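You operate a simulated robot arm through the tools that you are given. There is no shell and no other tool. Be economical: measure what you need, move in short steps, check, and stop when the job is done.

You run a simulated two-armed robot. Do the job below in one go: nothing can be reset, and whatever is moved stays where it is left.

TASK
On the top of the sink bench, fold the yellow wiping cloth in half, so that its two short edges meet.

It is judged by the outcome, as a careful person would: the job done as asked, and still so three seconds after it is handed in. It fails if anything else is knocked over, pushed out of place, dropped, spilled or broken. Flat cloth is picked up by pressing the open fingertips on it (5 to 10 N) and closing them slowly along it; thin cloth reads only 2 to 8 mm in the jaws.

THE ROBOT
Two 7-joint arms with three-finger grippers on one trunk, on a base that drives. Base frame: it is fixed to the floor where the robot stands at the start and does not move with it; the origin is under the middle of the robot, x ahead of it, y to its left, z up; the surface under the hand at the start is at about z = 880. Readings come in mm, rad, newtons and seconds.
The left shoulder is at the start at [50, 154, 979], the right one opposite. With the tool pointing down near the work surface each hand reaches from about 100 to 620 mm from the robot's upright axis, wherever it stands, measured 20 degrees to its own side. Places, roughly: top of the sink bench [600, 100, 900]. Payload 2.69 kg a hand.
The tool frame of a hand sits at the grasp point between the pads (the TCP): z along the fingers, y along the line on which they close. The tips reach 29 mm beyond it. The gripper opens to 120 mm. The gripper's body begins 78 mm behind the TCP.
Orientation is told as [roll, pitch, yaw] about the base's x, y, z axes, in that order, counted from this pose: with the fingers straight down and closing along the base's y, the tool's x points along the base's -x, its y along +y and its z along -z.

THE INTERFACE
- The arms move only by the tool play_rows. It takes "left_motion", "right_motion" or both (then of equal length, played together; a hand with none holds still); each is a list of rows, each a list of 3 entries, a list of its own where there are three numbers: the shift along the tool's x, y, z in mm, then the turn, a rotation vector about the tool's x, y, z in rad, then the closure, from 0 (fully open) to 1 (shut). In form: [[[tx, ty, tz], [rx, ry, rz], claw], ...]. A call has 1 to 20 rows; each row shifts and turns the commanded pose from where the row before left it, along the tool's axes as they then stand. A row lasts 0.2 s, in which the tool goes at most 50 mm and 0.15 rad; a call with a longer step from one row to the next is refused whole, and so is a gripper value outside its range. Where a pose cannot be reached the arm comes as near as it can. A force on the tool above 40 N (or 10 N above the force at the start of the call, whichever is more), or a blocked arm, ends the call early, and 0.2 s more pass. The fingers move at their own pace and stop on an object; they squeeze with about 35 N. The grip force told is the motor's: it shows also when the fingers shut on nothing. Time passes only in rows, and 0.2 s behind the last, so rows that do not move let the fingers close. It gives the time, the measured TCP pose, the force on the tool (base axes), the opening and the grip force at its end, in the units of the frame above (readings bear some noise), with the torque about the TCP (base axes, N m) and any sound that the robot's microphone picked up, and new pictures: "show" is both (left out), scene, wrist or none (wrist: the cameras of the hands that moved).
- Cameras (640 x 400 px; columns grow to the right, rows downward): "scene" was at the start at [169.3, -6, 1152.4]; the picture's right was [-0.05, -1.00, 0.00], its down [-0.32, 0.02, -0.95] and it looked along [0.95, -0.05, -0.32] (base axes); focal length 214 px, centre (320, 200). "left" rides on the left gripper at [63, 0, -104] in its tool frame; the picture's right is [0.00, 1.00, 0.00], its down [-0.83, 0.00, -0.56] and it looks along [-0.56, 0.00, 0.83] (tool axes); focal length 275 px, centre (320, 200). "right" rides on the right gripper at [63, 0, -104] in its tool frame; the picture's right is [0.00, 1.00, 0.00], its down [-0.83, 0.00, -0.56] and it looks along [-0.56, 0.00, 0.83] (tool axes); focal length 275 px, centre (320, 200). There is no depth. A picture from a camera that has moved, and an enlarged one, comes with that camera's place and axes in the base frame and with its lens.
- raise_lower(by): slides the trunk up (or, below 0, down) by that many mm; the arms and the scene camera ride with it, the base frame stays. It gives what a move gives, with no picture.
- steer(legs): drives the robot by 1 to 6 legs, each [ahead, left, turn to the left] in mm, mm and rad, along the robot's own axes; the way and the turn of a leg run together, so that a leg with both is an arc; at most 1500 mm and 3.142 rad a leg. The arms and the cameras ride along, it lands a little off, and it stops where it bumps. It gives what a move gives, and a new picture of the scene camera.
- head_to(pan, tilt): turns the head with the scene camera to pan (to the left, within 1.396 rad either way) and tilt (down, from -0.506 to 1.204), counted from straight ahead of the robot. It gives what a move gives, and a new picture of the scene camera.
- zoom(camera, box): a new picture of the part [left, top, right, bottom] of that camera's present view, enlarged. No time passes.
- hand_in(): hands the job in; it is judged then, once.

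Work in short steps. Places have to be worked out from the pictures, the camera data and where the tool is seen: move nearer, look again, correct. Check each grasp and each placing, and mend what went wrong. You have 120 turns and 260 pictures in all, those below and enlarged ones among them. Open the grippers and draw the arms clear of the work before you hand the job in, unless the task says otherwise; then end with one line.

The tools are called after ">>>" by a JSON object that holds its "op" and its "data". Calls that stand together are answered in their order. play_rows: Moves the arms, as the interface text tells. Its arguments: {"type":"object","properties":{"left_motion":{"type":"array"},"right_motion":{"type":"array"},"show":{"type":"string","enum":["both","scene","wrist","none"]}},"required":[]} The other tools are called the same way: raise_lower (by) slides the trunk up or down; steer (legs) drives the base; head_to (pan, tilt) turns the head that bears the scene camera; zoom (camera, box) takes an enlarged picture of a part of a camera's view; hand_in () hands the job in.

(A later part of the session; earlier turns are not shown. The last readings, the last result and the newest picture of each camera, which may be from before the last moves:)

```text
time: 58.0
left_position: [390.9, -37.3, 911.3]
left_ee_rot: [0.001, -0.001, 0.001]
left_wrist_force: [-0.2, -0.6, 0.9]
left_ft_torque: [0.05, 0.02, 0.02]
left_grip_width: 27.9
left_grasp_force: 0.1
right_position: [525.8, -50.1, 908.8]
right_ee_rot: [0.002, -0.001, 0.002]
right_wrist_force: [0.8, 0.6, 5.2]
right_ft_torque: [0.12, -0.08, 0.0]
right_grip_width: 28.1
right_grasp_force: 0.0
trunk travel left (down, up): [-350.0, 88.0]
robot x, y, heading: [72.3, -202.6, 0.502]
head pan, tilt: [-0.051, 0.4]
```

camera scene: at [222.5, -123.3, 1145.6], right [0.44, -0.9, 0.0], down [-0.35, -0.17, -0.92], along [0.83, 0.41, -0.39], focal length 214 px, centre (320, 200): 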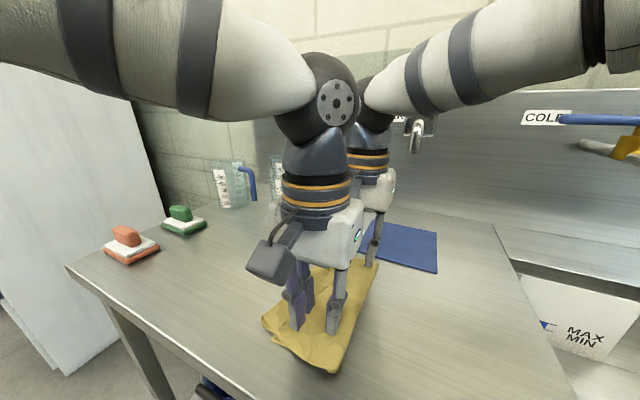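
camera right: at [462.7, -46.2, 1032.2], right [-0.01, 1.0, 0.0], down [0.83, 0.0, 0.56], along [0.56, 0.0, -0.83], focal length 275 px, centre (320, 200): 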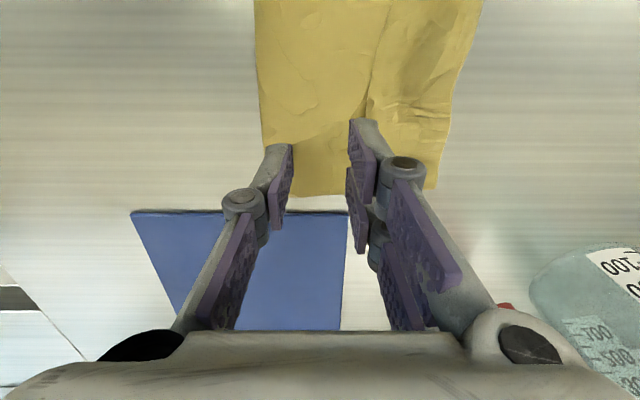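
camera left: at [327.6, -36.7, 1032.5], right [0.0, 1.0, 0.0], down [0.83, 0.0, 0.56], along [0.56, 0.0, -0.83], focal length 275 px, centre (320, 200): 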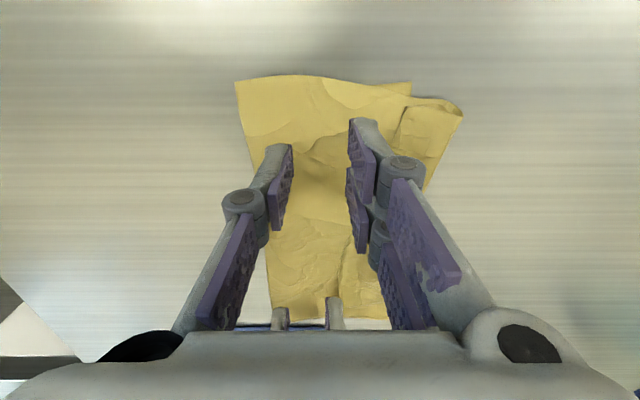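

Right 5 N, left about 1 N. I add 0.5 mm on the left and close both slowly.

>>> {"op": "play_rows", "data": {"left_motion": [[[0, 0, 0.5], [0, 0, 0], 0.767], [[0, 0, 0], [0, 0, 0], 0.785], [[0, 0, 0], [0, 0, 0], 0.8], [[0, 0, 0], [0, 0, 0], 0.82], [[0, 0, 0], [0, 0, 0], 0.84], [[0, 0, 0], [0, 0, 0], 0.86], [[0, 0, 0], [0, 0, 0], 0.88], [[0, 0, 0], [0, 0, 0], 0.9], [[0, 0, 0], [0, 0, 0], 0.92], [[0, 0, 0], [0, 0, 0], 0.94], [[0, 0, 0], [0, 0, 0], 0.96], [[0, 0, 0], [0, 0, 0], 0.98], [[0, 0, 0], [0, 0, 0], 1], [[0, 0, 0], [0, 0, 0], 1], [[0, 0, 0], [0, 0, 0], 1]], "right_motion": [[[0, 0, 0], [0, 0, 0], 0.767], [[0, 0, 0], [0, 0, 0], 0.785], [[0, 0, 0], [0, 0, 0], 0.8], [[0, 0, 0], [0, 0, 0], 0.82], [[0, 0, 0], [0, 0, 0], 0.84], [[0, 0, 0], [0, 0, 0], 0.86], [[0, 0, 0], [0, 0, 0], 0.88], [[0, 0, 0], [0, 0, 0], 0.9], [[0, 0, 0], [0, 0, 0], 0.92], [[0, 0, 0], [0, 0, 0], 0.94], [[0, 0, 0], [0, 0, 0], 0.96], [[0, 0, 0], [0, 0, 0], 0.98], [[0, 0, 0], [0, 0, 0], 1], [[0, 0, 0], [0, 0, 0], 1], [[0, 0, 0], [0, 0, 0], 1]], "show": "wrist"}}

```text
time: 61.2
left_position: [390.2, -36.5, 909.9]
left_ee_rot: [-0.001, -0.002, 0.0]
left_wrist_force: [0.6, -1.5, 2.5]
left_ft_torque: [0.2, -0.04, 0.02]
left_grip_width: 0.9
left_grasp_force: 28.4
right_position: [526.6, -49.8, 909.1]
right_ee_rot: [0.001, 0.0, 0.001]
right_wrist_force: [-0.7, -1.2, 1.0]
right_ft_torque: [0.06, 0.02, 0.02]
right_grip_width: 1.5
right_grasp_force: 29.0
trunk travel left (down, up): [-350.0, 88.0]
robot x, y, heading: [74.3, -200.9, 0.505]
head pan, tilt: [-0.051, 0.4]
camera right: at [462.5, -48.7, 1013.4], right [-0.01, 1.0, 0.0], down [0.83, 0.01, 0.56], along [0.56, 0.0, -0.83], focal length 275 px, centre (320, 200)
camera left: at [327.6, -36.7, 1013.7], right [0.0, 1.0, 0.0], down [0.83, 0.0, 0.56], along [0.56, 0.0, -0.83], focal length 275 px, centre (320, 200)
```

right: 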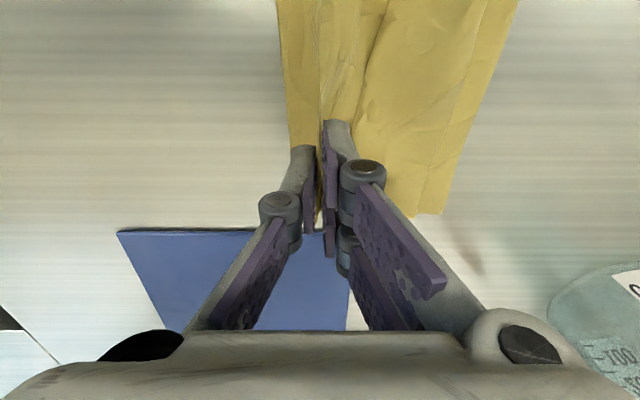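
left: 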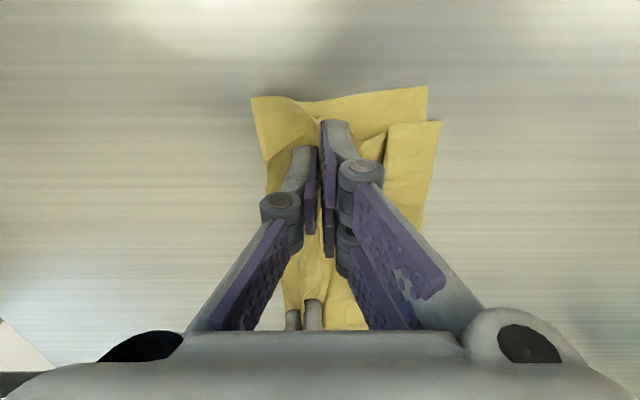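

Both hold something, 0.9 mm and 1.5 mm. I lift 50 mm to see which layers come up.

>>> {"op": "play_rows", "data": {"left_motion": [[[0, 0, -10], [0, 0, 0], 1], [[0, 0, -10], [0, 0, 0], 1], [[0, 0, -10], [0, 0, 0], 1], [[0, 0, -10], [0, 0, 0], 1], [[0, 0, -10], [0, 0, 0], 1]], "right_motion": [[[0, 0, -10], [0, 0, 0], 1], [[0, 0, -10], [0, 0, 0], 1], [[0, 0, -10], [0, 0, 0], 1], [[0, 0, -10], [0, 0, 0], 1], [[0, 0, -10], [0, 0, 0], 1]]}}

>>> {"op": "zoom", "data": {"camera": "scene", "box": [240, 225, 400, 385]}}

```text
time: 62.4
left_position: [390.5, -35.7, 960.1]
left_ee_rot: [0.001, -0.001, 0.003]
left_wrist_force: [0.1, 2.4, -0.8]
left_ft_torque: [0.1, -0.02, -0.04]
left_grip_width: 3.5
left_grasp_force: 36.4
right_position: [524.4, -50.9, 960.9]
right_ee_rot: [-0.001, -0.001, 0.002]
right_wrist_force: [-0.7, 3.2, 2.1]
right_ft_torque: [0.19, -0.02, -0.11]
right_grip_width: 3.9
right_grasp_force: 30.8
trunk travel left (down, up): [-350.0, 88.0]
robot x, y, heading: [73.1, -203.4, 0.512]
head pan, tilt: [-0.051, 0.4]
camera scene: at [222.3, -122.9, 1145.6], right [0.44, -0.9, 0.0], down [-0.35, -0.17, -0.92], along [0.83, 0.41, -0.39], focal length 214 px, centre (320, 200)
camera right: at [461.9, -49.2, 1064.4], right [-0.01, 1.0, 0.0], down [0.83, 0.01, 0.56], along [0.56, 0.0, -0.83], focal length 275 px, centre (320, 200)
camera left: at [327.6, -36.3, 1063.8], right [0.0, 1.0, 0.0], down [0.83, 0.0, 0.56], along [0.56, 0.0, -0.83], focal length 275 px, centre (320, 200)
```

scene: 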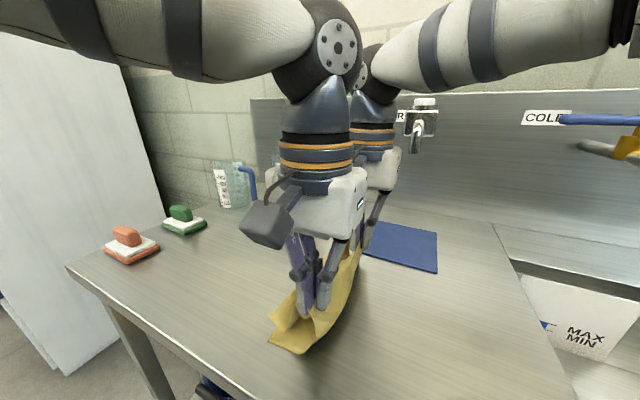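
right: 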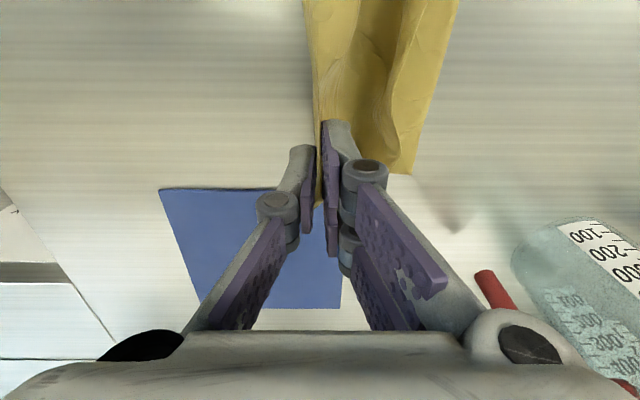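
left: 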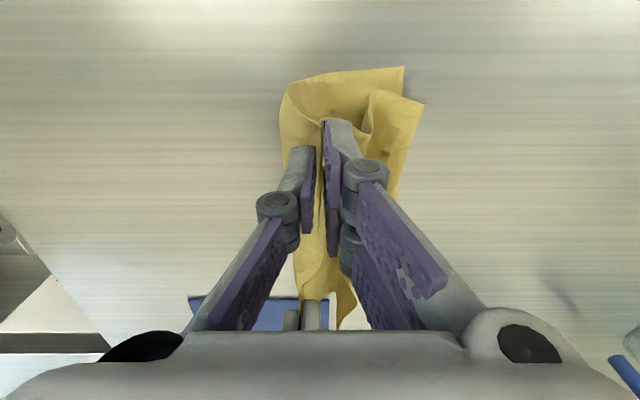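

```text
2.50 times, centred on (320, 305) of scene
camera zoom: at [222.3, -122.9, 1145.6], right [0.44, -0.9, 0.0], down [-0.35, -0.17, -0.92], along [0.83, 0.41, -0.39], focal length 536 px, centre (320, -62)
```

zoom: 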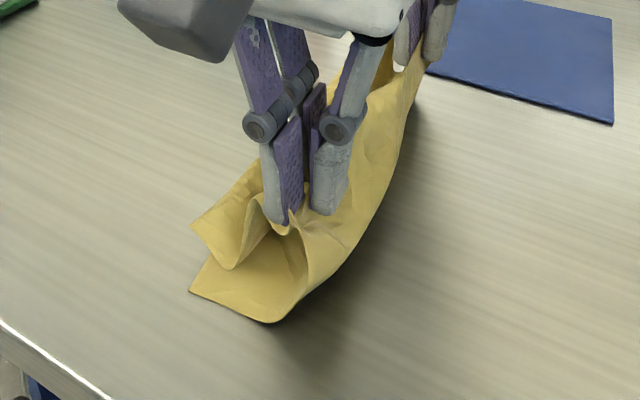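

Only the top layer came up, and the edge is starting to hang free. I lift another 40 mm, drifting towards +y, so the strip can drop straight.

>>> {"op": "play_rows", "data": {"left_motion": [[[0, 2, -8], [0, 0, 0], 1], [[0, 2, -8], [0, 0, 0], 1], [[0, 2, -8], [0, 0, 0], 1], [[0, 2, -8], [0, 0, 0], 1], [[0, 2, -8], [0, 0, 0], 1], [[0, 0, 0], [0, 0, 0], 1]], "right_motion": [[[0, 3, -8], [0, 0, 0], 1], [[0, 3, -8], [0, 0, 0], 1], [[0, 3, -8], [0, 0, 0], 1], [[0, 3, -8], [0, 0, 0], 1], [[0, 3, -8], [0, 0, 0], 1], [[0, 0, 0], [0, 0, 0], 1]]}}

>>> {"op": "zoom", "data": {"camera": "scene", "box": [240, 225, 400, 385]}}

```text
time: 63.8
left_position: [390.5, -26.1, 999.5]
left_ee_rot: [0.0, -0.002, 0.0]
left_wrist_force: [-0.7, 4.1, 0.1]
left_ft_torque: [-0.05, 0.0, 0.0]
left_grip_width: 4.2
left_grasp_force: 36.9
right_position: [526.4, -34.9, 1000.4]
right_ee_rot: [0.0, -0.001, 0.002]
right_wrist_force: [1.0, 1.6, -5.0]
right_ft_torque: [0.07, 0.01, 0.0]
right_grip_width: 2.7
right_grasp_force: 28.5
trunk travel left (down, up): [-350.0, 88.0]
robot x, y, heading: [74.1, -202.1, 0.511]
head pan, tilt: [-0.051, 0.4]
camera scene: at [222.4, -123.4, 1145.6], right [0.44, -0.9, 0.0], down [-0.35, -0.17, -0.92], along [0.83, 0.41, -0.39], focal length 214 px, centre (320, 200)
camera right: at [462.3, -34.1, 1103.9], right [-0.01, 1.0, 0.0], down [0.83, 0.01, 0.56], along [0.56, 0.0, -0.83], focal length 275 px, centre (320, 200)
camera left: at [328.2, -27.2, 1104.5], right [0.0, 1.0, 0.0], down [0.83, 0.0, 0.56], along [0.56, 0.0, -0.83], focal length 275 px, centre (320, 200)
```

scene: 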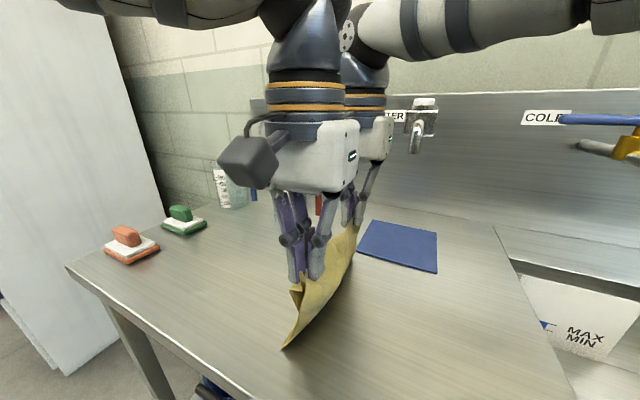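
right: 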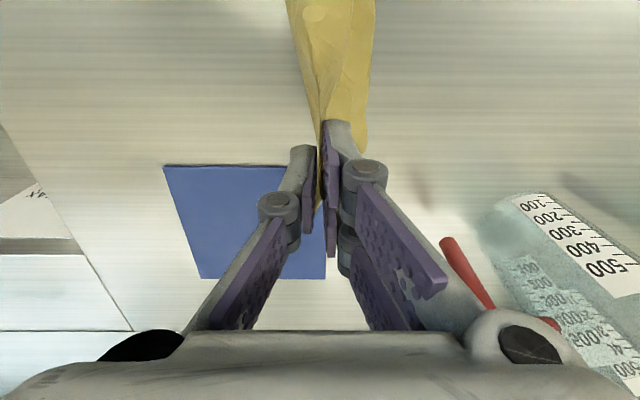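
left: 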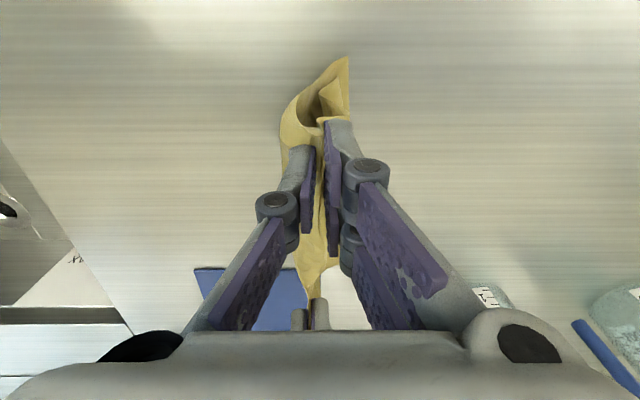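

```text
2.50 times, centred on (320, 305) of scene
camera zoom: at [222.4, -123.4, 1145.6], right [0.44, -0.9, 0.0], down [-0.35, -0.17, -0.92], along [0.83, 0.41, -0.39], focal length 536 px, centre (320, -62)
```

zoom: 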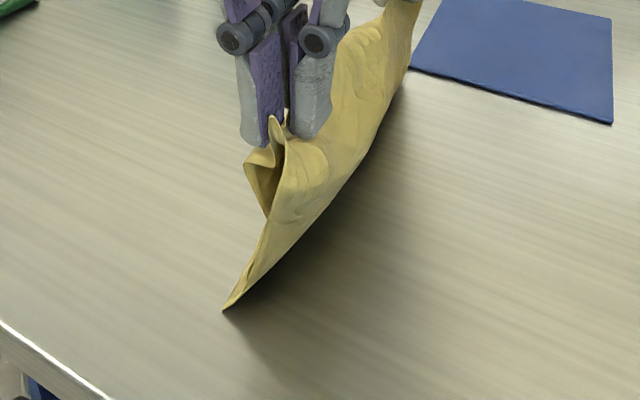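

The cloth hangs from both hands with its bulge to -y and the free edge on the +y side. I check whether the strip has straightened.

>>> {"op": "zoom", "data": {"camera": "right", "box": [240, 0, 440, 170]}}

>>> {"op": "zoom", "data": {"camera": "left", "box": [240, 40, 400, 150]}}

```text
2.35 times, centred on (340, 85) of right
camera zoom: at [462.3, -34.1, 1103.9], right [-0.01, 1.0, 0.0], down [0.83, 0.01, 0.56], along [0.56, 0.0, -0.83], focal length 648 px, centre (273, 471)
```

zoom: 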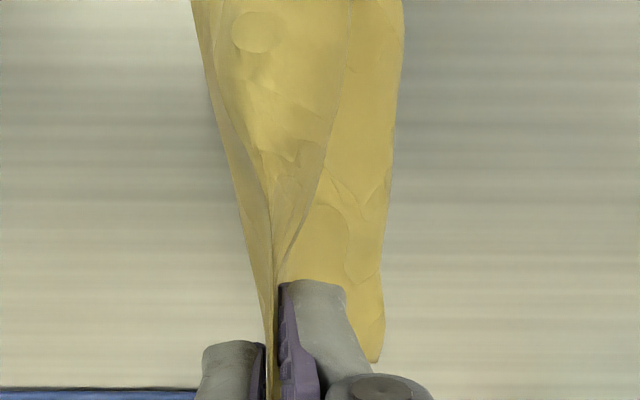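

```text
3.64 times, centred on (320, 95) of left
camera zoom: at [328.2, -27.2, 1104.5], right [0.0, 1.0, 0.0], down [0.83, 0.0, 0.56], along [0.56, 0.0, -0.83], focal length 1001 px, centre (320, 582)
```

zoom: 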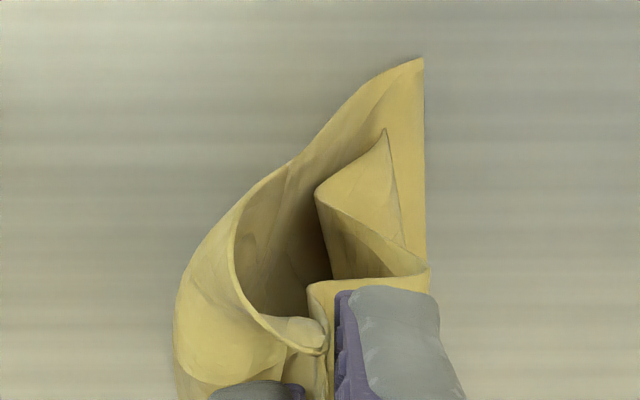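

The tail is still folded in a zigzag because it rests on the lower part. I raise another 55 mm so it can hang completely free.

>>> {"op": "play_rows", "data": {"left_motion": [[[0, 0, -8], [0, 0, 0], 1], [[0, 0, -10], [0, 0, 0], 1], [[0, 0, -10], [0, 0, 0], 1], [[0, 0, -10], [0, 0, 0], 1], [[0, 0, -10], [0, 0, 0], 1], [[0, 0, -7], [0, 0, 0], 1], [[0, 0, 0], [0, 0, 0], 1]], "right_motion": [[[0, 0, -8], [0, 0, 0], 1], [[0, 0, -10], [0, 0, 0], 1], [[0, 0, -10], [0, 0, 0], 1], [[0, 0, -10], [0, 0, 0], 1], [[0, 0, -10], [0, 0, 0], 1], [[0, 0, -7], [0, 0, 0], 1], [[0, 0, 0], [0, 0, 0], 1]]}}

>>> {"op": "zoom", "data": {"camera": "left", "box": [240, 40, 400, 150]}}

>>> {"op": "zoom", "data": {"camera": "scene", "box": [240, 205, 400, 365]}}

```text
time: 65.4
left_position: [391.2, -27.3, 1055.5]
left_ee_rot: [-0.001, -0.003, 0.0]
left_wrist_force: [0.2, 1.7, -1.3]
left_ft_torque: [0.06, 0.01, 0.01]
left_grip_width: 3.4
left_grasp_force: 31.3
right_position: [526.3, -36.9, 1054.6]
right_ee_rot: [0.001, 0.0, 0.001]
right_wrist_force: [-0.2, 1.2, -1.0]
right_ft_torque: [0.12, 0.03, -0.06]
right_grip_width: 3.2
right_grasp_force: 33.3
trunk travel left (down, up): [-350.0, 88.0]
robot x, y, heading: [73.0, -203.0, 0.508]
head pan, tilt: [-0.051, 0.4]
camera scene: at [222.3, -123.4, 1145.7], right [0.44, -0.9, 0.0], down [-0.35, -0.17, -0.92], along [0.83, 0.41, -0.39], focal length 214 px, centre (320, 200)
camera right: at [462.6, -35.4, 1158.9], right [-0.01, 1.0, 0.0], down [0.83, 0.01, 0.56], along [0.56, 0.0, -0.83], focal length 275 px, centre (320, 200)
camera left: at [327.3, -26.8, 1160.0], right [0.0, 1.0, 0.0], down [0.83, 0.0, 0.56], along [0.56, 0.0, -0.83], focal length 275 px, centre (320, 200)
```

scene: 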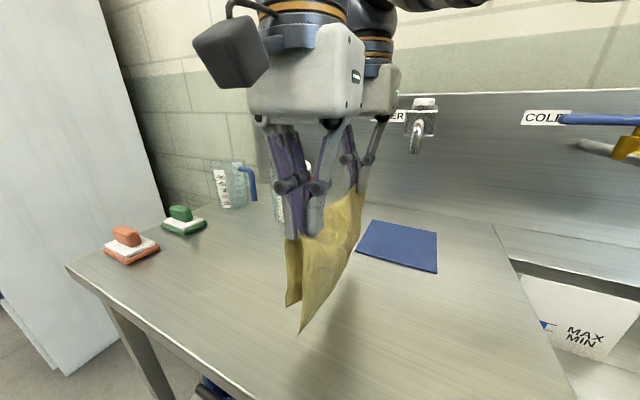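
right: 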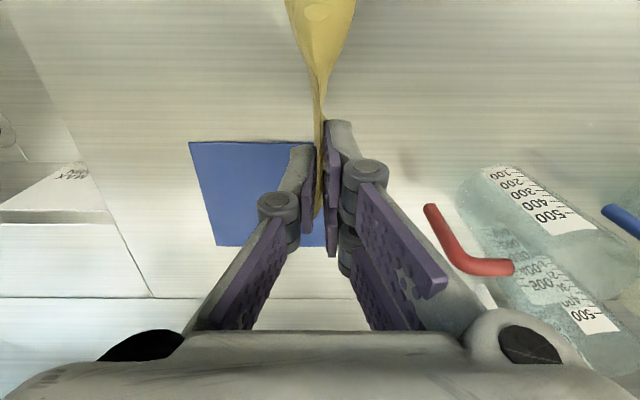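
left: 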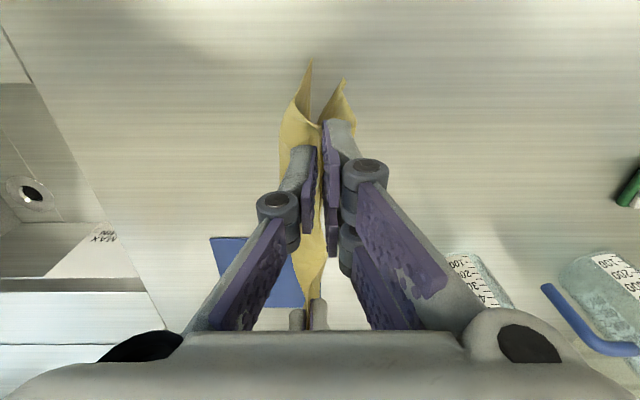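

```text
3.64 times, centred on (320, 95) of left
camera zoom: at [327.3, -26.8, 1160.0], right [0.0, 1.0, 0.0], down [0.83, 0.0, 0.56], along [0.56, 0.0, -0.83], focal length 1001 px, centre (320, 582)
```

zoom: 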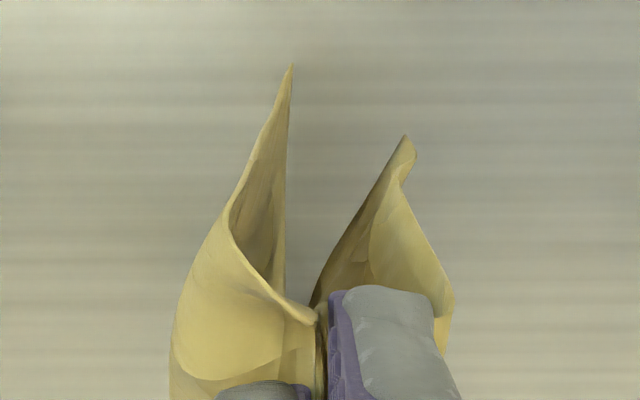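

```text
2.50 times, centred on (320, 285) of scene
camera zoom: at [222.3, -123.4, 1145.7], right [0.44, -0.9, 0.0], down [-0.35, -0.17, -0.92], along [0.83, 0.41, -0.39], focal length 536 px, centre (320, -12)
```

zoom: 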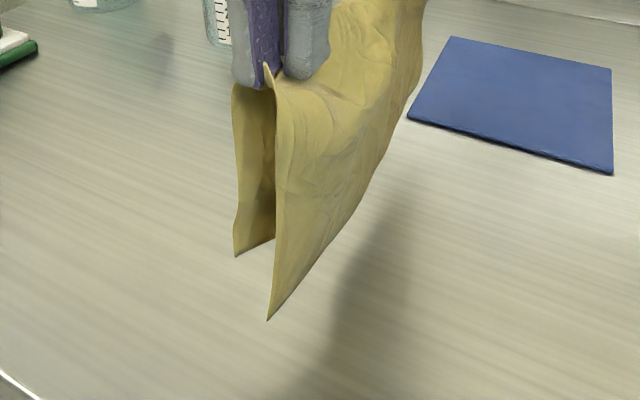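

Now the cloth hangs draped over the jaws, both flaps straight, nearly at its middle: the -y flap is about 133 mm and the +y flap about 116 mm. I lower it so the short edges touch the bench, keeping it slightly towards -y.

>>> {"op": "play_rows", "data": {"left_motion": [[[0, 0, 8], [0, 0, 0], 1], [[0, 0, 8], [0, 0, 0], 1], [[0, 0, 8], [0, 0, 0], 1], [[0, 0, 8], [0, 0, 0], 1], [[0, 0, 0], [0, 0, 0], 1]], "right_motion": [[[0, 2, 8], [0, 0, 0], 1], [[0, 2, 8], [0, 0, 0], 1], [[0, 2, 8], [0, 0, 0], 1], [[0, 2, 8], [0, 0, 0], 1], [[0, 0, 0], [0, 0, 0], 1]]}}

>>> {"op": "zoom", "data": {"camera": "scene", "box": [240, 205, 400, 365]}}

>>> {"op": "zoom", "data": {"camera": "left", "box": [240, 40, 400, 150]}}

```text
time: 66.6
left_position: [391.0, -26.5, 1023.3]
left_ee_rot: [0.0, -0.002, 0.003]
left_wrist_force: [-0.2, -2.2, 3.0]
left_ft_torque: [-0.26, -0.03, -0.03]
left_grip_width: 3.5
left_grasp_force: 32.0
right_position: [525.9, -27.2, 1023.0]
right_ee_rot: [0.0, -0.001, 0.001]
right_wrist_force: [1.1, 5.6, -3.9]
right_ft_torque: [0.5, 0.1, -0.02]
right_grip_width: 1.5
right_grasp_force: 28.5
trunk travel left (down, up): [-350.0, 88.0]
robot x, y, heading: [68.2, -198.6, 0.507]
head pan, tilt: [-0.051, 0.4]
camera scene: at [222.2, -123.3, 1145.7], right [0.44, -0.9, 0.0], down [-0.35, -0.17, -0.92], along [0.83, 0.41, -0.39], focal length 214 px, centre (320, 200)
camera right: at [462.1, -26.7, 1126.5], right [-0.01, 1.0, 0.0], down [0.83, 0.01, 0.56], along [0.56, 0.0, -0.83], focal length 275 px, centre (320, 200)
camera left: at [328.0, -26.3, 1127.5], right [0.0, 1.0, 0.0], down [0.83, 0.0, 0.56], along [0.56, 0.0, -0.83], focal length 275 px, centre (320, 200)
```

scene: 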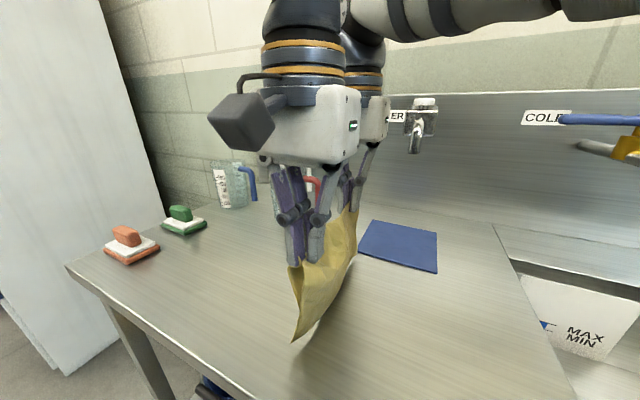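
right: 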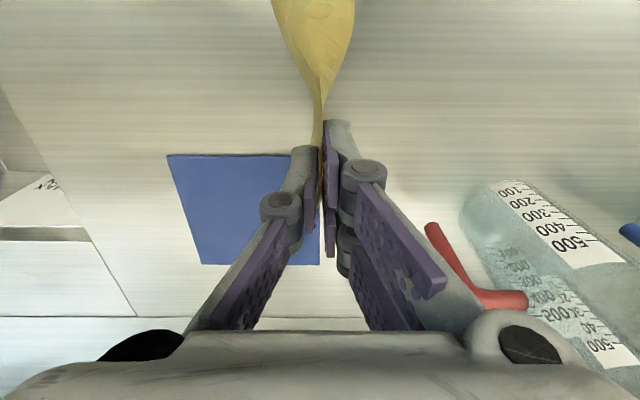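
left: 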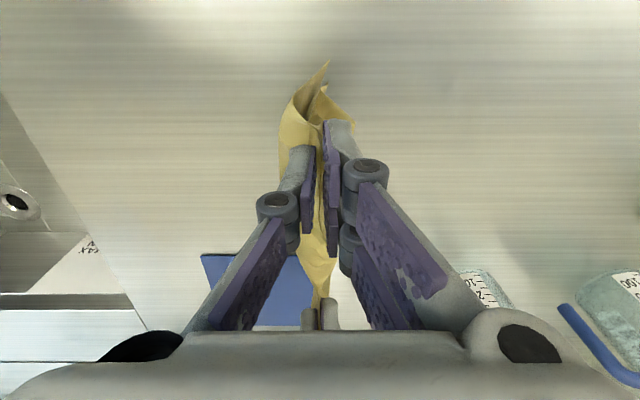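

```text
2.50 times, centred on (320, 285) of scene
camera zoom: at [222.2, -123.3, 1145.7], right [0.44, -0.9, 0.0], down [-0.35, -0.17, -0.92], along [0.83, 0.41, -0.39], focal length 536 px, centre (320, -12)
```

zoom: 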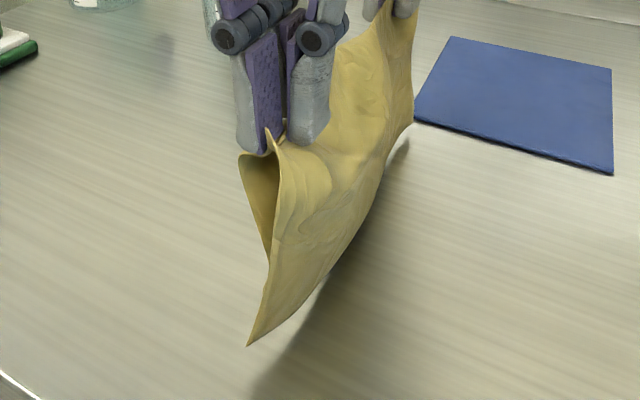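

```text
3.64 times, centred on (320, 95) of left
camera zoom: at [328.0, -26.3, 1127.5], right [0.0, 1.0, 0.0], down [0.83, 0.0, 0.56], along [0.56, 0.0, -0.83], focal length 1001 px, centre (320, 582)
```

zoom: 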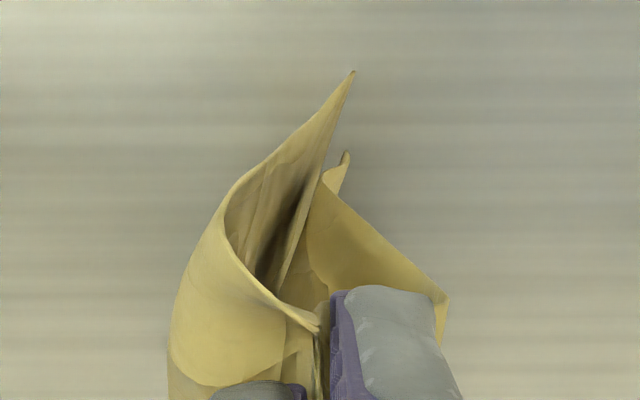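

The -y flap's edge has touched down at about y = -13 and its bulge is to -y, as wanted. I lay the fold down by moving both hands to -y while lowering along an arc, the first part now.

>>> {"op": "play_rows", "data": {"left_motion": [[[0, -8.25, 7], [0, 0, 0], 1], [[0, -8.25, 7], [0, 0, 0], 1], [[0, -8.25, 7], [0, 0, 0], 1], [[0, -8.25, 7], [0, 0, 0], 1], [[0, -7.5, 7.5], [0, 0, 0], 1], [[0, -7.5, 7.5], [0, 0, 0], 1], [[0, -7.5, 7.5], [0, 0, 0], 1], [[0, -7.5, 7.5], [0, 0, 0], 1]], "right_motion": [[[0, -8.25, 7], [0, 0, 0], 1], [[0, -8.25, 7], [0, 0, 0], 1], [[0, -8.25, 7], [0, 0, 0], 1], [[0, -8.25, 7], [0, 0, 0], 1], [[0, -7.5, 7.5], [0, 0, 0], 1], [[0, -7.5, 7.5], [0, 0, 0], 1], [[0, -7.5, 7.5], [0, 0, 0], 1], [[0, -7.5, 7.5], [0, 0, 0], 1]]}}

>>> {"op": "zoom", "data": {"camera": "scene", "box": [240, 215, 400, 375]}}

>>> {"op": "zoom", "data": {"camera": "left", "box": [240, 40, 440, 177]}}

```text
time: 68.4
left_position: [391.3, -89.1, 965.2]
left_ee_rot: [0.001, -0.001, 0.003]
left_wrist_force: [0.2, 0.1, -0.3]
left_ft_torque: [0.08, -0.02, 0.0]
left_grip_width: 0.8
left_grasp_force: 29.5
right_position: [524.9, -89.9, 965.0]
right_ee_rot: [0.0, 0.001, 0.002]
right_wrist_force: [-1.4, 1.6, 4.2]
right_ft_torque: [0.34, -0.03, -0.09]
right_grip_width: 3.9
right_grasp_force: 31.4
trunk travel left (down, up): [-350.0, 88.0]
robot x, y, heading: [68.6, -199.1, 0.506]
head pan, tilt: [-0.051, 0.4]
camera scene: at [222.4, -123.3, 1145.6], right [0.44, -0.9, 0.0], down [-0.35, -0.17, -0.92], along [0.83, 0.41, -0.39], focal length 214 px, centre (320, 200)
camera right: at [461.6, -89.4, 1068.3], right [-0.01, 1.0, 0.0], down [0.83, 0.01, 0.56], along [0.56, 0.0, -0.83], focal length 275 px, centre (320, 200)
camera left: at [327.9, -89.2, 1069.1], right [0.0, 1.0, 0.0], down [0.83, 0.0, 0.56], along [0.56, 0.0, -0.83], focal length 275 px, centre (320, 200)
```

scene: 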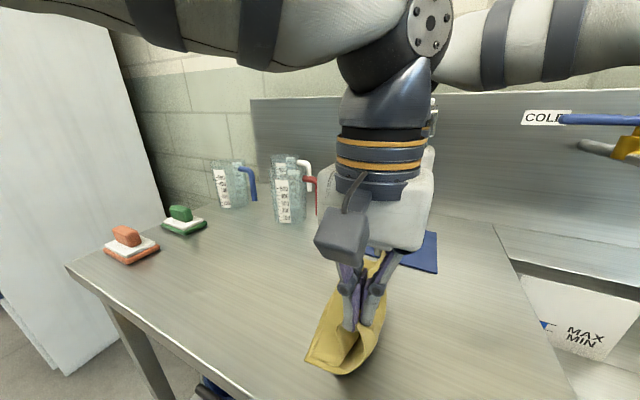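
right: 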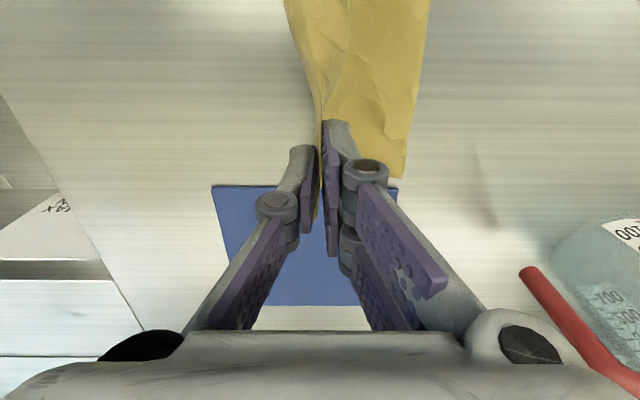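
left: 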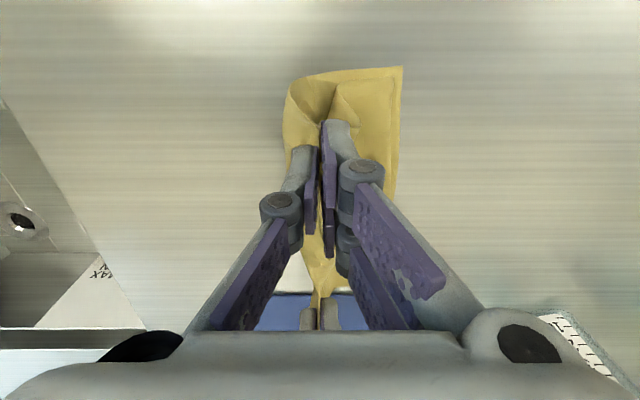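

```text
2.50 times, centred on (320, 295) of scene
camera zoom: at [222.4, -123.3, 1145.6], right [0.44, -0.9, 0.0], down [-0.35, -0.17, -0.92], along [0.83, 0.41, -0.39], focal length 536 px, centre (320, -38)
```

zoom: 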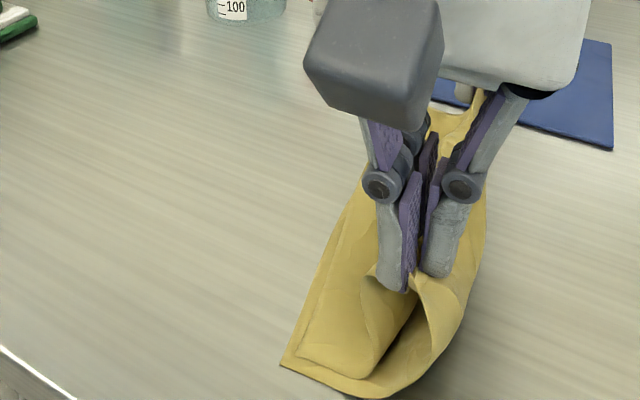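

```text
2.92 times, centred on (340, 108) of left
camera zoom: at [327.9, -89.2, 1069.1], right [0.0, 1.0, 0.0], down [0.83, 0.0, 0.56], along [0.56, 0.0, -0.83], focal length 804 px, centre (262, 467)
```

zoom: 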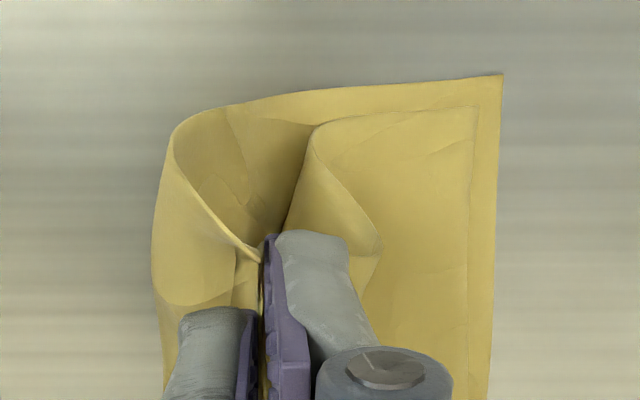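

Very good: the top edge lies flat on the lower one, only about 5 mm short of it. I keep laying the fold down to -y, stopping just before it goes taut.

>>> {"op": "play_rows", "data": {"left_motion": [[[0, -6, 6], [0, 0, 0], 1], [[0, -6, 6], [0, 0, 0], 1], [[0, -6, 6], [0, 0, 0], 1], [[0, -6, 6], [0, 0, 0], 1], [[0, -6, 6], [0, 0, 0], 1], [[0, -6, 6], [0, 0, 0], 1], [[0, -5, 6], [0, 0, 0], 1], [[0, -5, 5], [0, 0, 0], 1]], "right_motion": [[[0, -6, 6], [0, 0, 0], 1], [[0, -6, 6], [0, 0, 0], 1], [[0, -6, 6], [0, 0, 0], 1], [[0, -6, 6], [0, 0, 0], 1], [[0, -6, 6], [0, 0, 0], 1], [[0, -6, 6], [0, 0, 0], 1], [[0, -5, 6], [0, 0, 0], 1], [[0, -5, 5], [0, 0, 0], 1]]}}

>>> {"op": "zoom", "data": {"camera": "left", "box": [220, 40, 480, 218]}}

```text
time: 70.2
left_position: [390.2, -134.6, 918.3]
left_ee_rot: [-0.001, -0.001, 0.002]
left_wrist_force: [-0.5, 0.0, 2.5]
left_ft_torque: [0.18, -0.01, 0.03]
left_grip_width: 2.5
left_grasp_force: 35.3
right_position: [525.3, -136.8, 917.2]
right_ee_rot: [0.003, 0.0, 0.002]
right_wrist_force: [0.5, 4.2, 0.5]
right_ft_torque: [-0.32, 0.08, -0.03]
right_grip_width: 3.8
right_grasp_force: 35.9
trunk travel left (down, up): [-350.0, 88.0]
robot x, y, heading: [71.4, -201.1, 0.51]
head pan, tilt: [-0.051, 0.4]
camera scene: at [222.3, -123.1, 1145.6], right [0.44, -0.9, 0.0], down [-0.35, -0.17, -0.92], along [0.83, 0.41, -0.39], focal length 214 px, centre (320, 200)
camera right: at [462.2, -135.4, 1022.0], right [-0.01, 1.0, 0.0], down [0.83, 0.0, 0.56], along [0.56, 0.0, -0.83], focal length 275 px, centre (320, 200)
camera left: at [327.8, -135.5, 1021.4], right [0.0, 1.0, 0.0], down [0.83, 0.0, 0.56], along [0.56, 0.0, -0.83], focal length 275 px, centre (320, 200)
```

scene: 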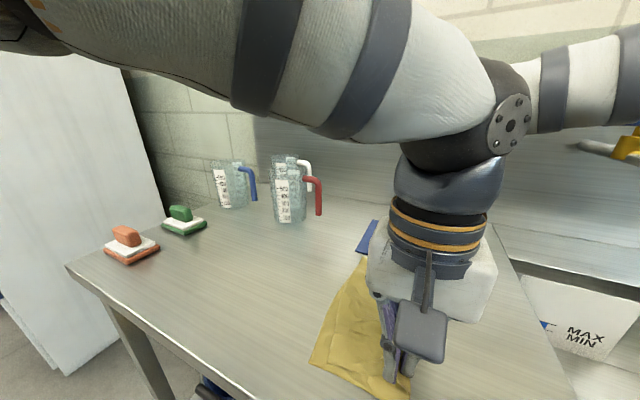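
right: 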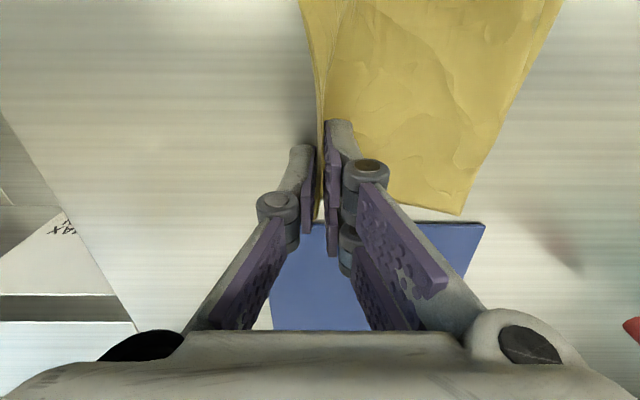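
left: 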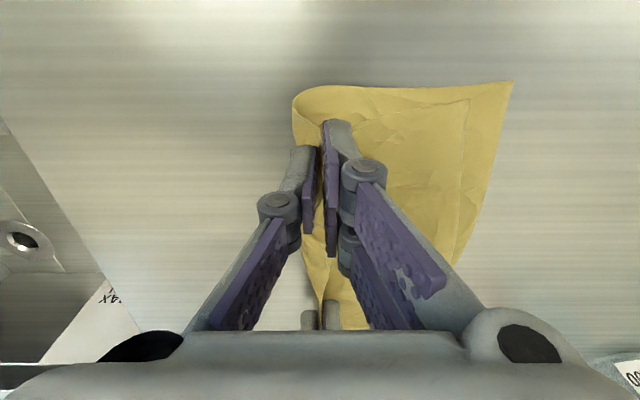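

```text
2.25 times, centred on (350, 129) of left
camera zoom: at [327.8, -135.5, 1021.4], right [0.0, 1.0, 0.0], down [0.83, 0.0, 0.56], along [0.56, 0.0, -0.83], focal length 619 px, centre (253, 360)
```

zoom: 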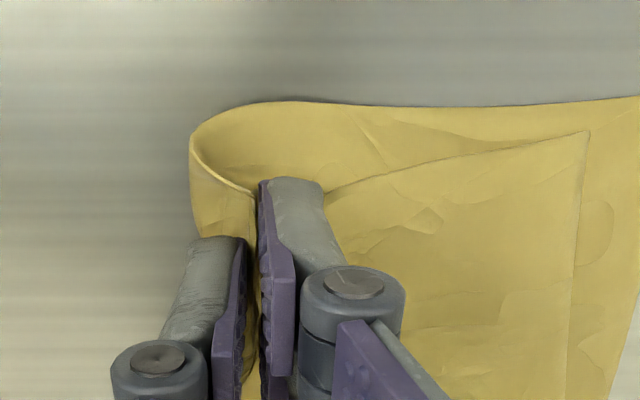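

At the end the pull dragged the top edge back, leaving it about 20 mm short. I go back up the same way until the top flap hangs free, then set it down nearer to the bottom edge at y of about -43.

>>> {"op": "play_rows", "data": {"left_motion": [[[0, 9, -10], [0, 0, 0], 1], [[0, 9, -10], [0, 0, 0], 1], [[0, 10, -10], [0, 0, 0], 1], [[0, 10, -10], [0, 0, 0], 1], [[0, 10, -10], [0, 0, 0], 1], [[0, 10, -10], [0, 0, 0], 1], [[0, 10, -10], [0, 0, 0], 1], [[0, 10, -10], [0, 0, 0], 1], [[0, 10, -10], [0, 0, 0], 1], [[0, 10, -5], [0, 0, 0], 1], [[0, 0, 0], [0, 0, 0], 1]], "right_motion": [[[0, 9, -10], [0, 0, 0], 1], [[0, 10, -10], [0, 0, 0], 1], [[0, 10, -10], [0, 0, 0], 1], [[0, 10, -10], [0, 0, 0], 1], [[0, 10, -10], [0, 0, 0], 1], [[0, 10, -10], [0, 0, 0], 1], [[0, 10, -10], [0, 0, 0], 1], [[0, 10, -10], [0, 0, 0], 1], [[0, 10, -10], [0, 0, 0], 1], [[0, 11, -5], [0, 0, 0], 1], [[0, 0, 0], [0, 0, 0], 1]], "show": "both"}}

>>> {"op": "zoom", "data": {"camera": "left", "box": [240, 40, 440, 177]}}

>>> {"op": "zoom", "data": {"camera": "scene", "box": [240, 205, 400, 365]}}

```text
time: 72.6
left_position: [390.9, -37.5, 1014.0]
left_ee_rot: [-0.002, -0.002, 0.002]
left_wrist_force: [0.0, 0.6, -0.4]
left_ft_torque: [-0.29, 0.0, -0.03]
left_grip_width: 1.9
left_grasp_force: 28.8
right_position: [526.0, -35.0, 1014.6]
right_ee_rot: [-0.001, 0.0, 0.002]
right_wrist_force: [-0.4, -2.2, 7.2]
right_ft_torque: [0.02, -0.02, 0.02]
right_grip_width: 3.6
right_grasp_force: 31.3
trunk travel left (down, up): [-350.0, 88.0]
robot x, y, heading: [73.3, -202.9, 0.505]
head pan, tilt: [-0.051, 0.4]
camera scene: at [222.2, -123.1, 1145.7], right [0.44, -0.9, 0.0], down [-0.35, -0.17, -0.92], along [0.83, 0.41, -0.39], focal length 214 px, centre (320, 200)
camera right: at [462.2, -35.0, 1118.4], right [-0.01, 1.0, 0.0], down [0.83, 0.01, 0.56], along [0.56, 0.0, -0.83], focal length 275 px, centre (320, 200)
camera left: at [326.8, -37.5, 1117.2], right [0.0, 1.0, 0.0], down [0.83, 0.0, 0.56], along [0.56, 0.0, -0.83], focal length 275 px, centre (320, 200)
```

scene: 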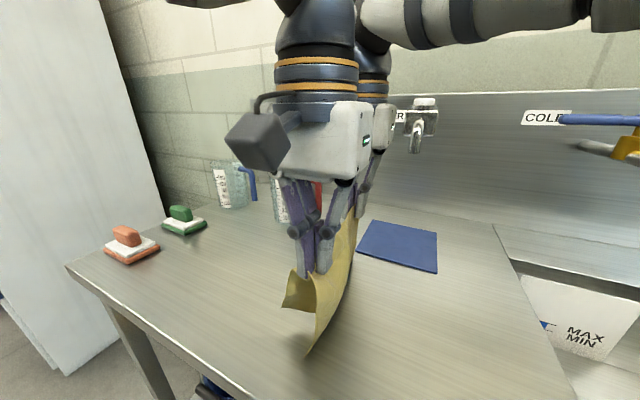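
right: 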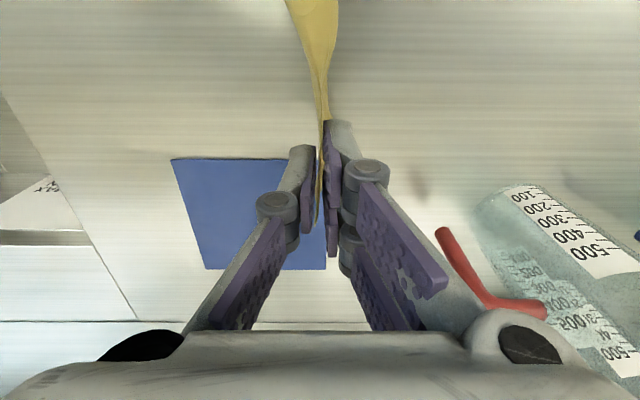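
left: 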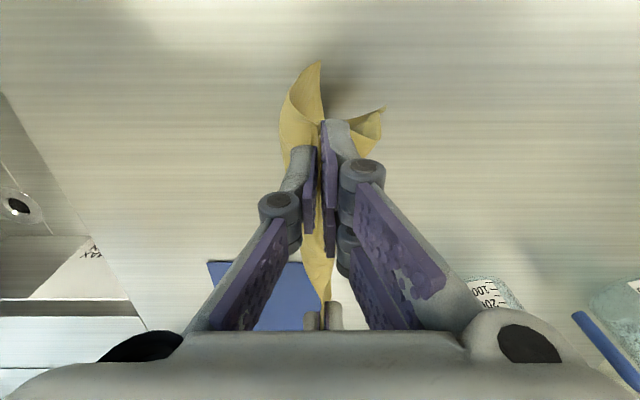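

```text
2.92 times, centred on (340, 108) of left
camera zoom: at [326.8, -37.5, 1117.2], right [0.0, 1.0, 0.0], down [0.83, 0.0, 0.56], along [0.56, 0.0, -0.83], focal length 804 px, centre (262, 467)
```

zoom: 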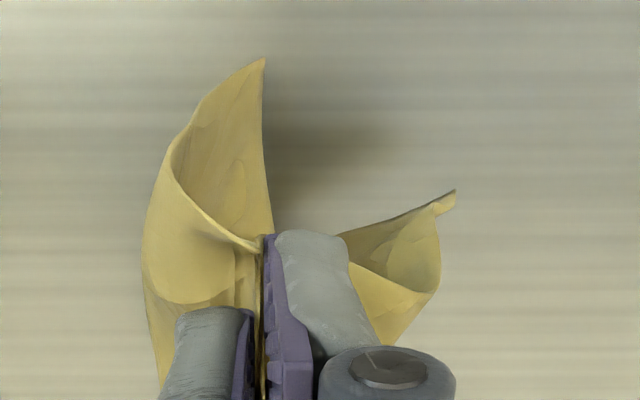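

```text
2.50 times, centred on (320, 285) of scene
camera zoom: at [222.2, -123.1, 1145.7], right [0.44, -0.9, 0.0], down [-0.35, -0.17, -0.92], along [0.83, 0.41, -0.39], focal length 536 px, centre (320, -12)
```

zoom: 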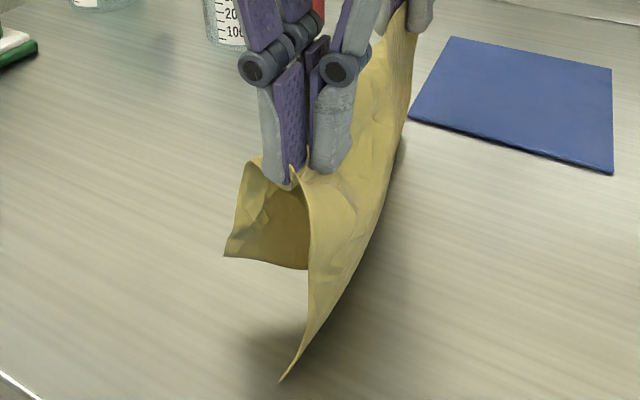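

The top flap has swung out to +y, so I wait for it to settle and look again.

>>> {"op": "play_rows", "data": {"left_motion": [[[0, 0, 0], [0, 0, 0], 1], [[0, 0, 0], [0, 0, 0], 1], [[0, 0, 0], [0, 0, 0], 1], [[0, 0, 0], [0, 0, 0], 1], [[0, 0, 0], [0, 0, 0], 1]], "right_motion": [[[0, 0, 0], [0, 0, 0], 1], [[0, 0, 0], [0, 0, 0], 1], [[0, 0, 0], [0, 0, 0], 1], [[0, 0, 0], [0, 0, 0], 1], [[0, 0, 0], [0, 0, 0], 1]], "show": "none"}}

>>> {"op": "zoom", "data": {"camera": "left", "box": [240, 40, 440, 177]}}

>>> {"op": "zoom", "data": {"camera": "scene", "box": [240, 205, 400, 365]}}

```text
time: 73.8
left_position: [390.0, -36.7, 1013.0]
left_ee_rot: [0.0, -0.002, 0.003]
left_wrist_force: [-0.3, 1.9, -0.7]
left_ft_torque: [0.05, 0.03, 0.02]
left_grip_width: 3.7
left_grasp_force: 36.2
right_position: [525.7, -35.5, 1015.0]
right_ee_rot: [0.001, 0.001, 0.001]
right_wrist_force: [-0.3, 2.9, 0.0]
right_ft_torque: [-0.14, -0.05, 0.01]
right_grip_width: 3.5
right_grasp_force: 30.7
trunk travel left (down, up): [-350.0, 88.0]
robot x, y, heading: [75.5, -198.0, 0.501]
head pan, tilt: [-0.051, 0.4]
```

```text
2.92 times, centred on (340, 108) of left
camera zoom: at [327.0, -37.5, 1117.1], right [0.0, 1.0, 0.0], down [0.83, 0.0, 0.56], along [0.56, 0.0, -0.83], focal length 804 px, centre (262, 467)
```

zoom: 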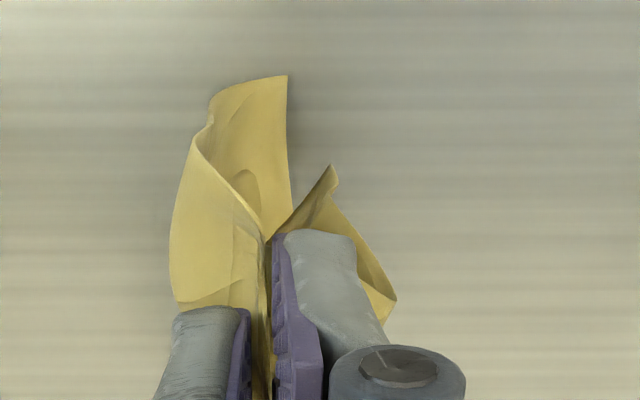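

```text
2.50 times, centred on (320, 285) of scene
camera zoom: at [222.3, -123.2, 1145.6], right [0.44, -0.9, 0.0], down [-0.35, -0.17, -0.92], along [0.83, 0.4, -0.39], focal length 536 px, centre (320, -12)
```

zoom: 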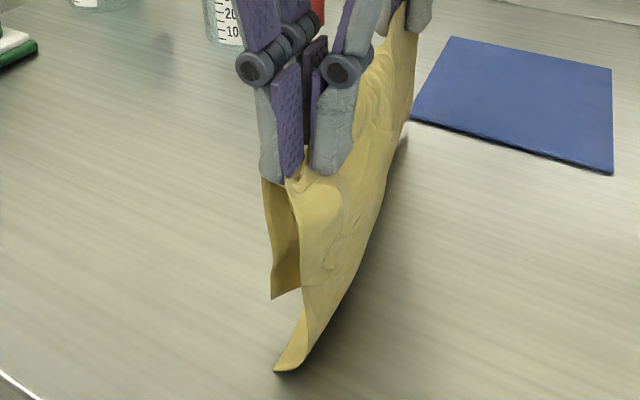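

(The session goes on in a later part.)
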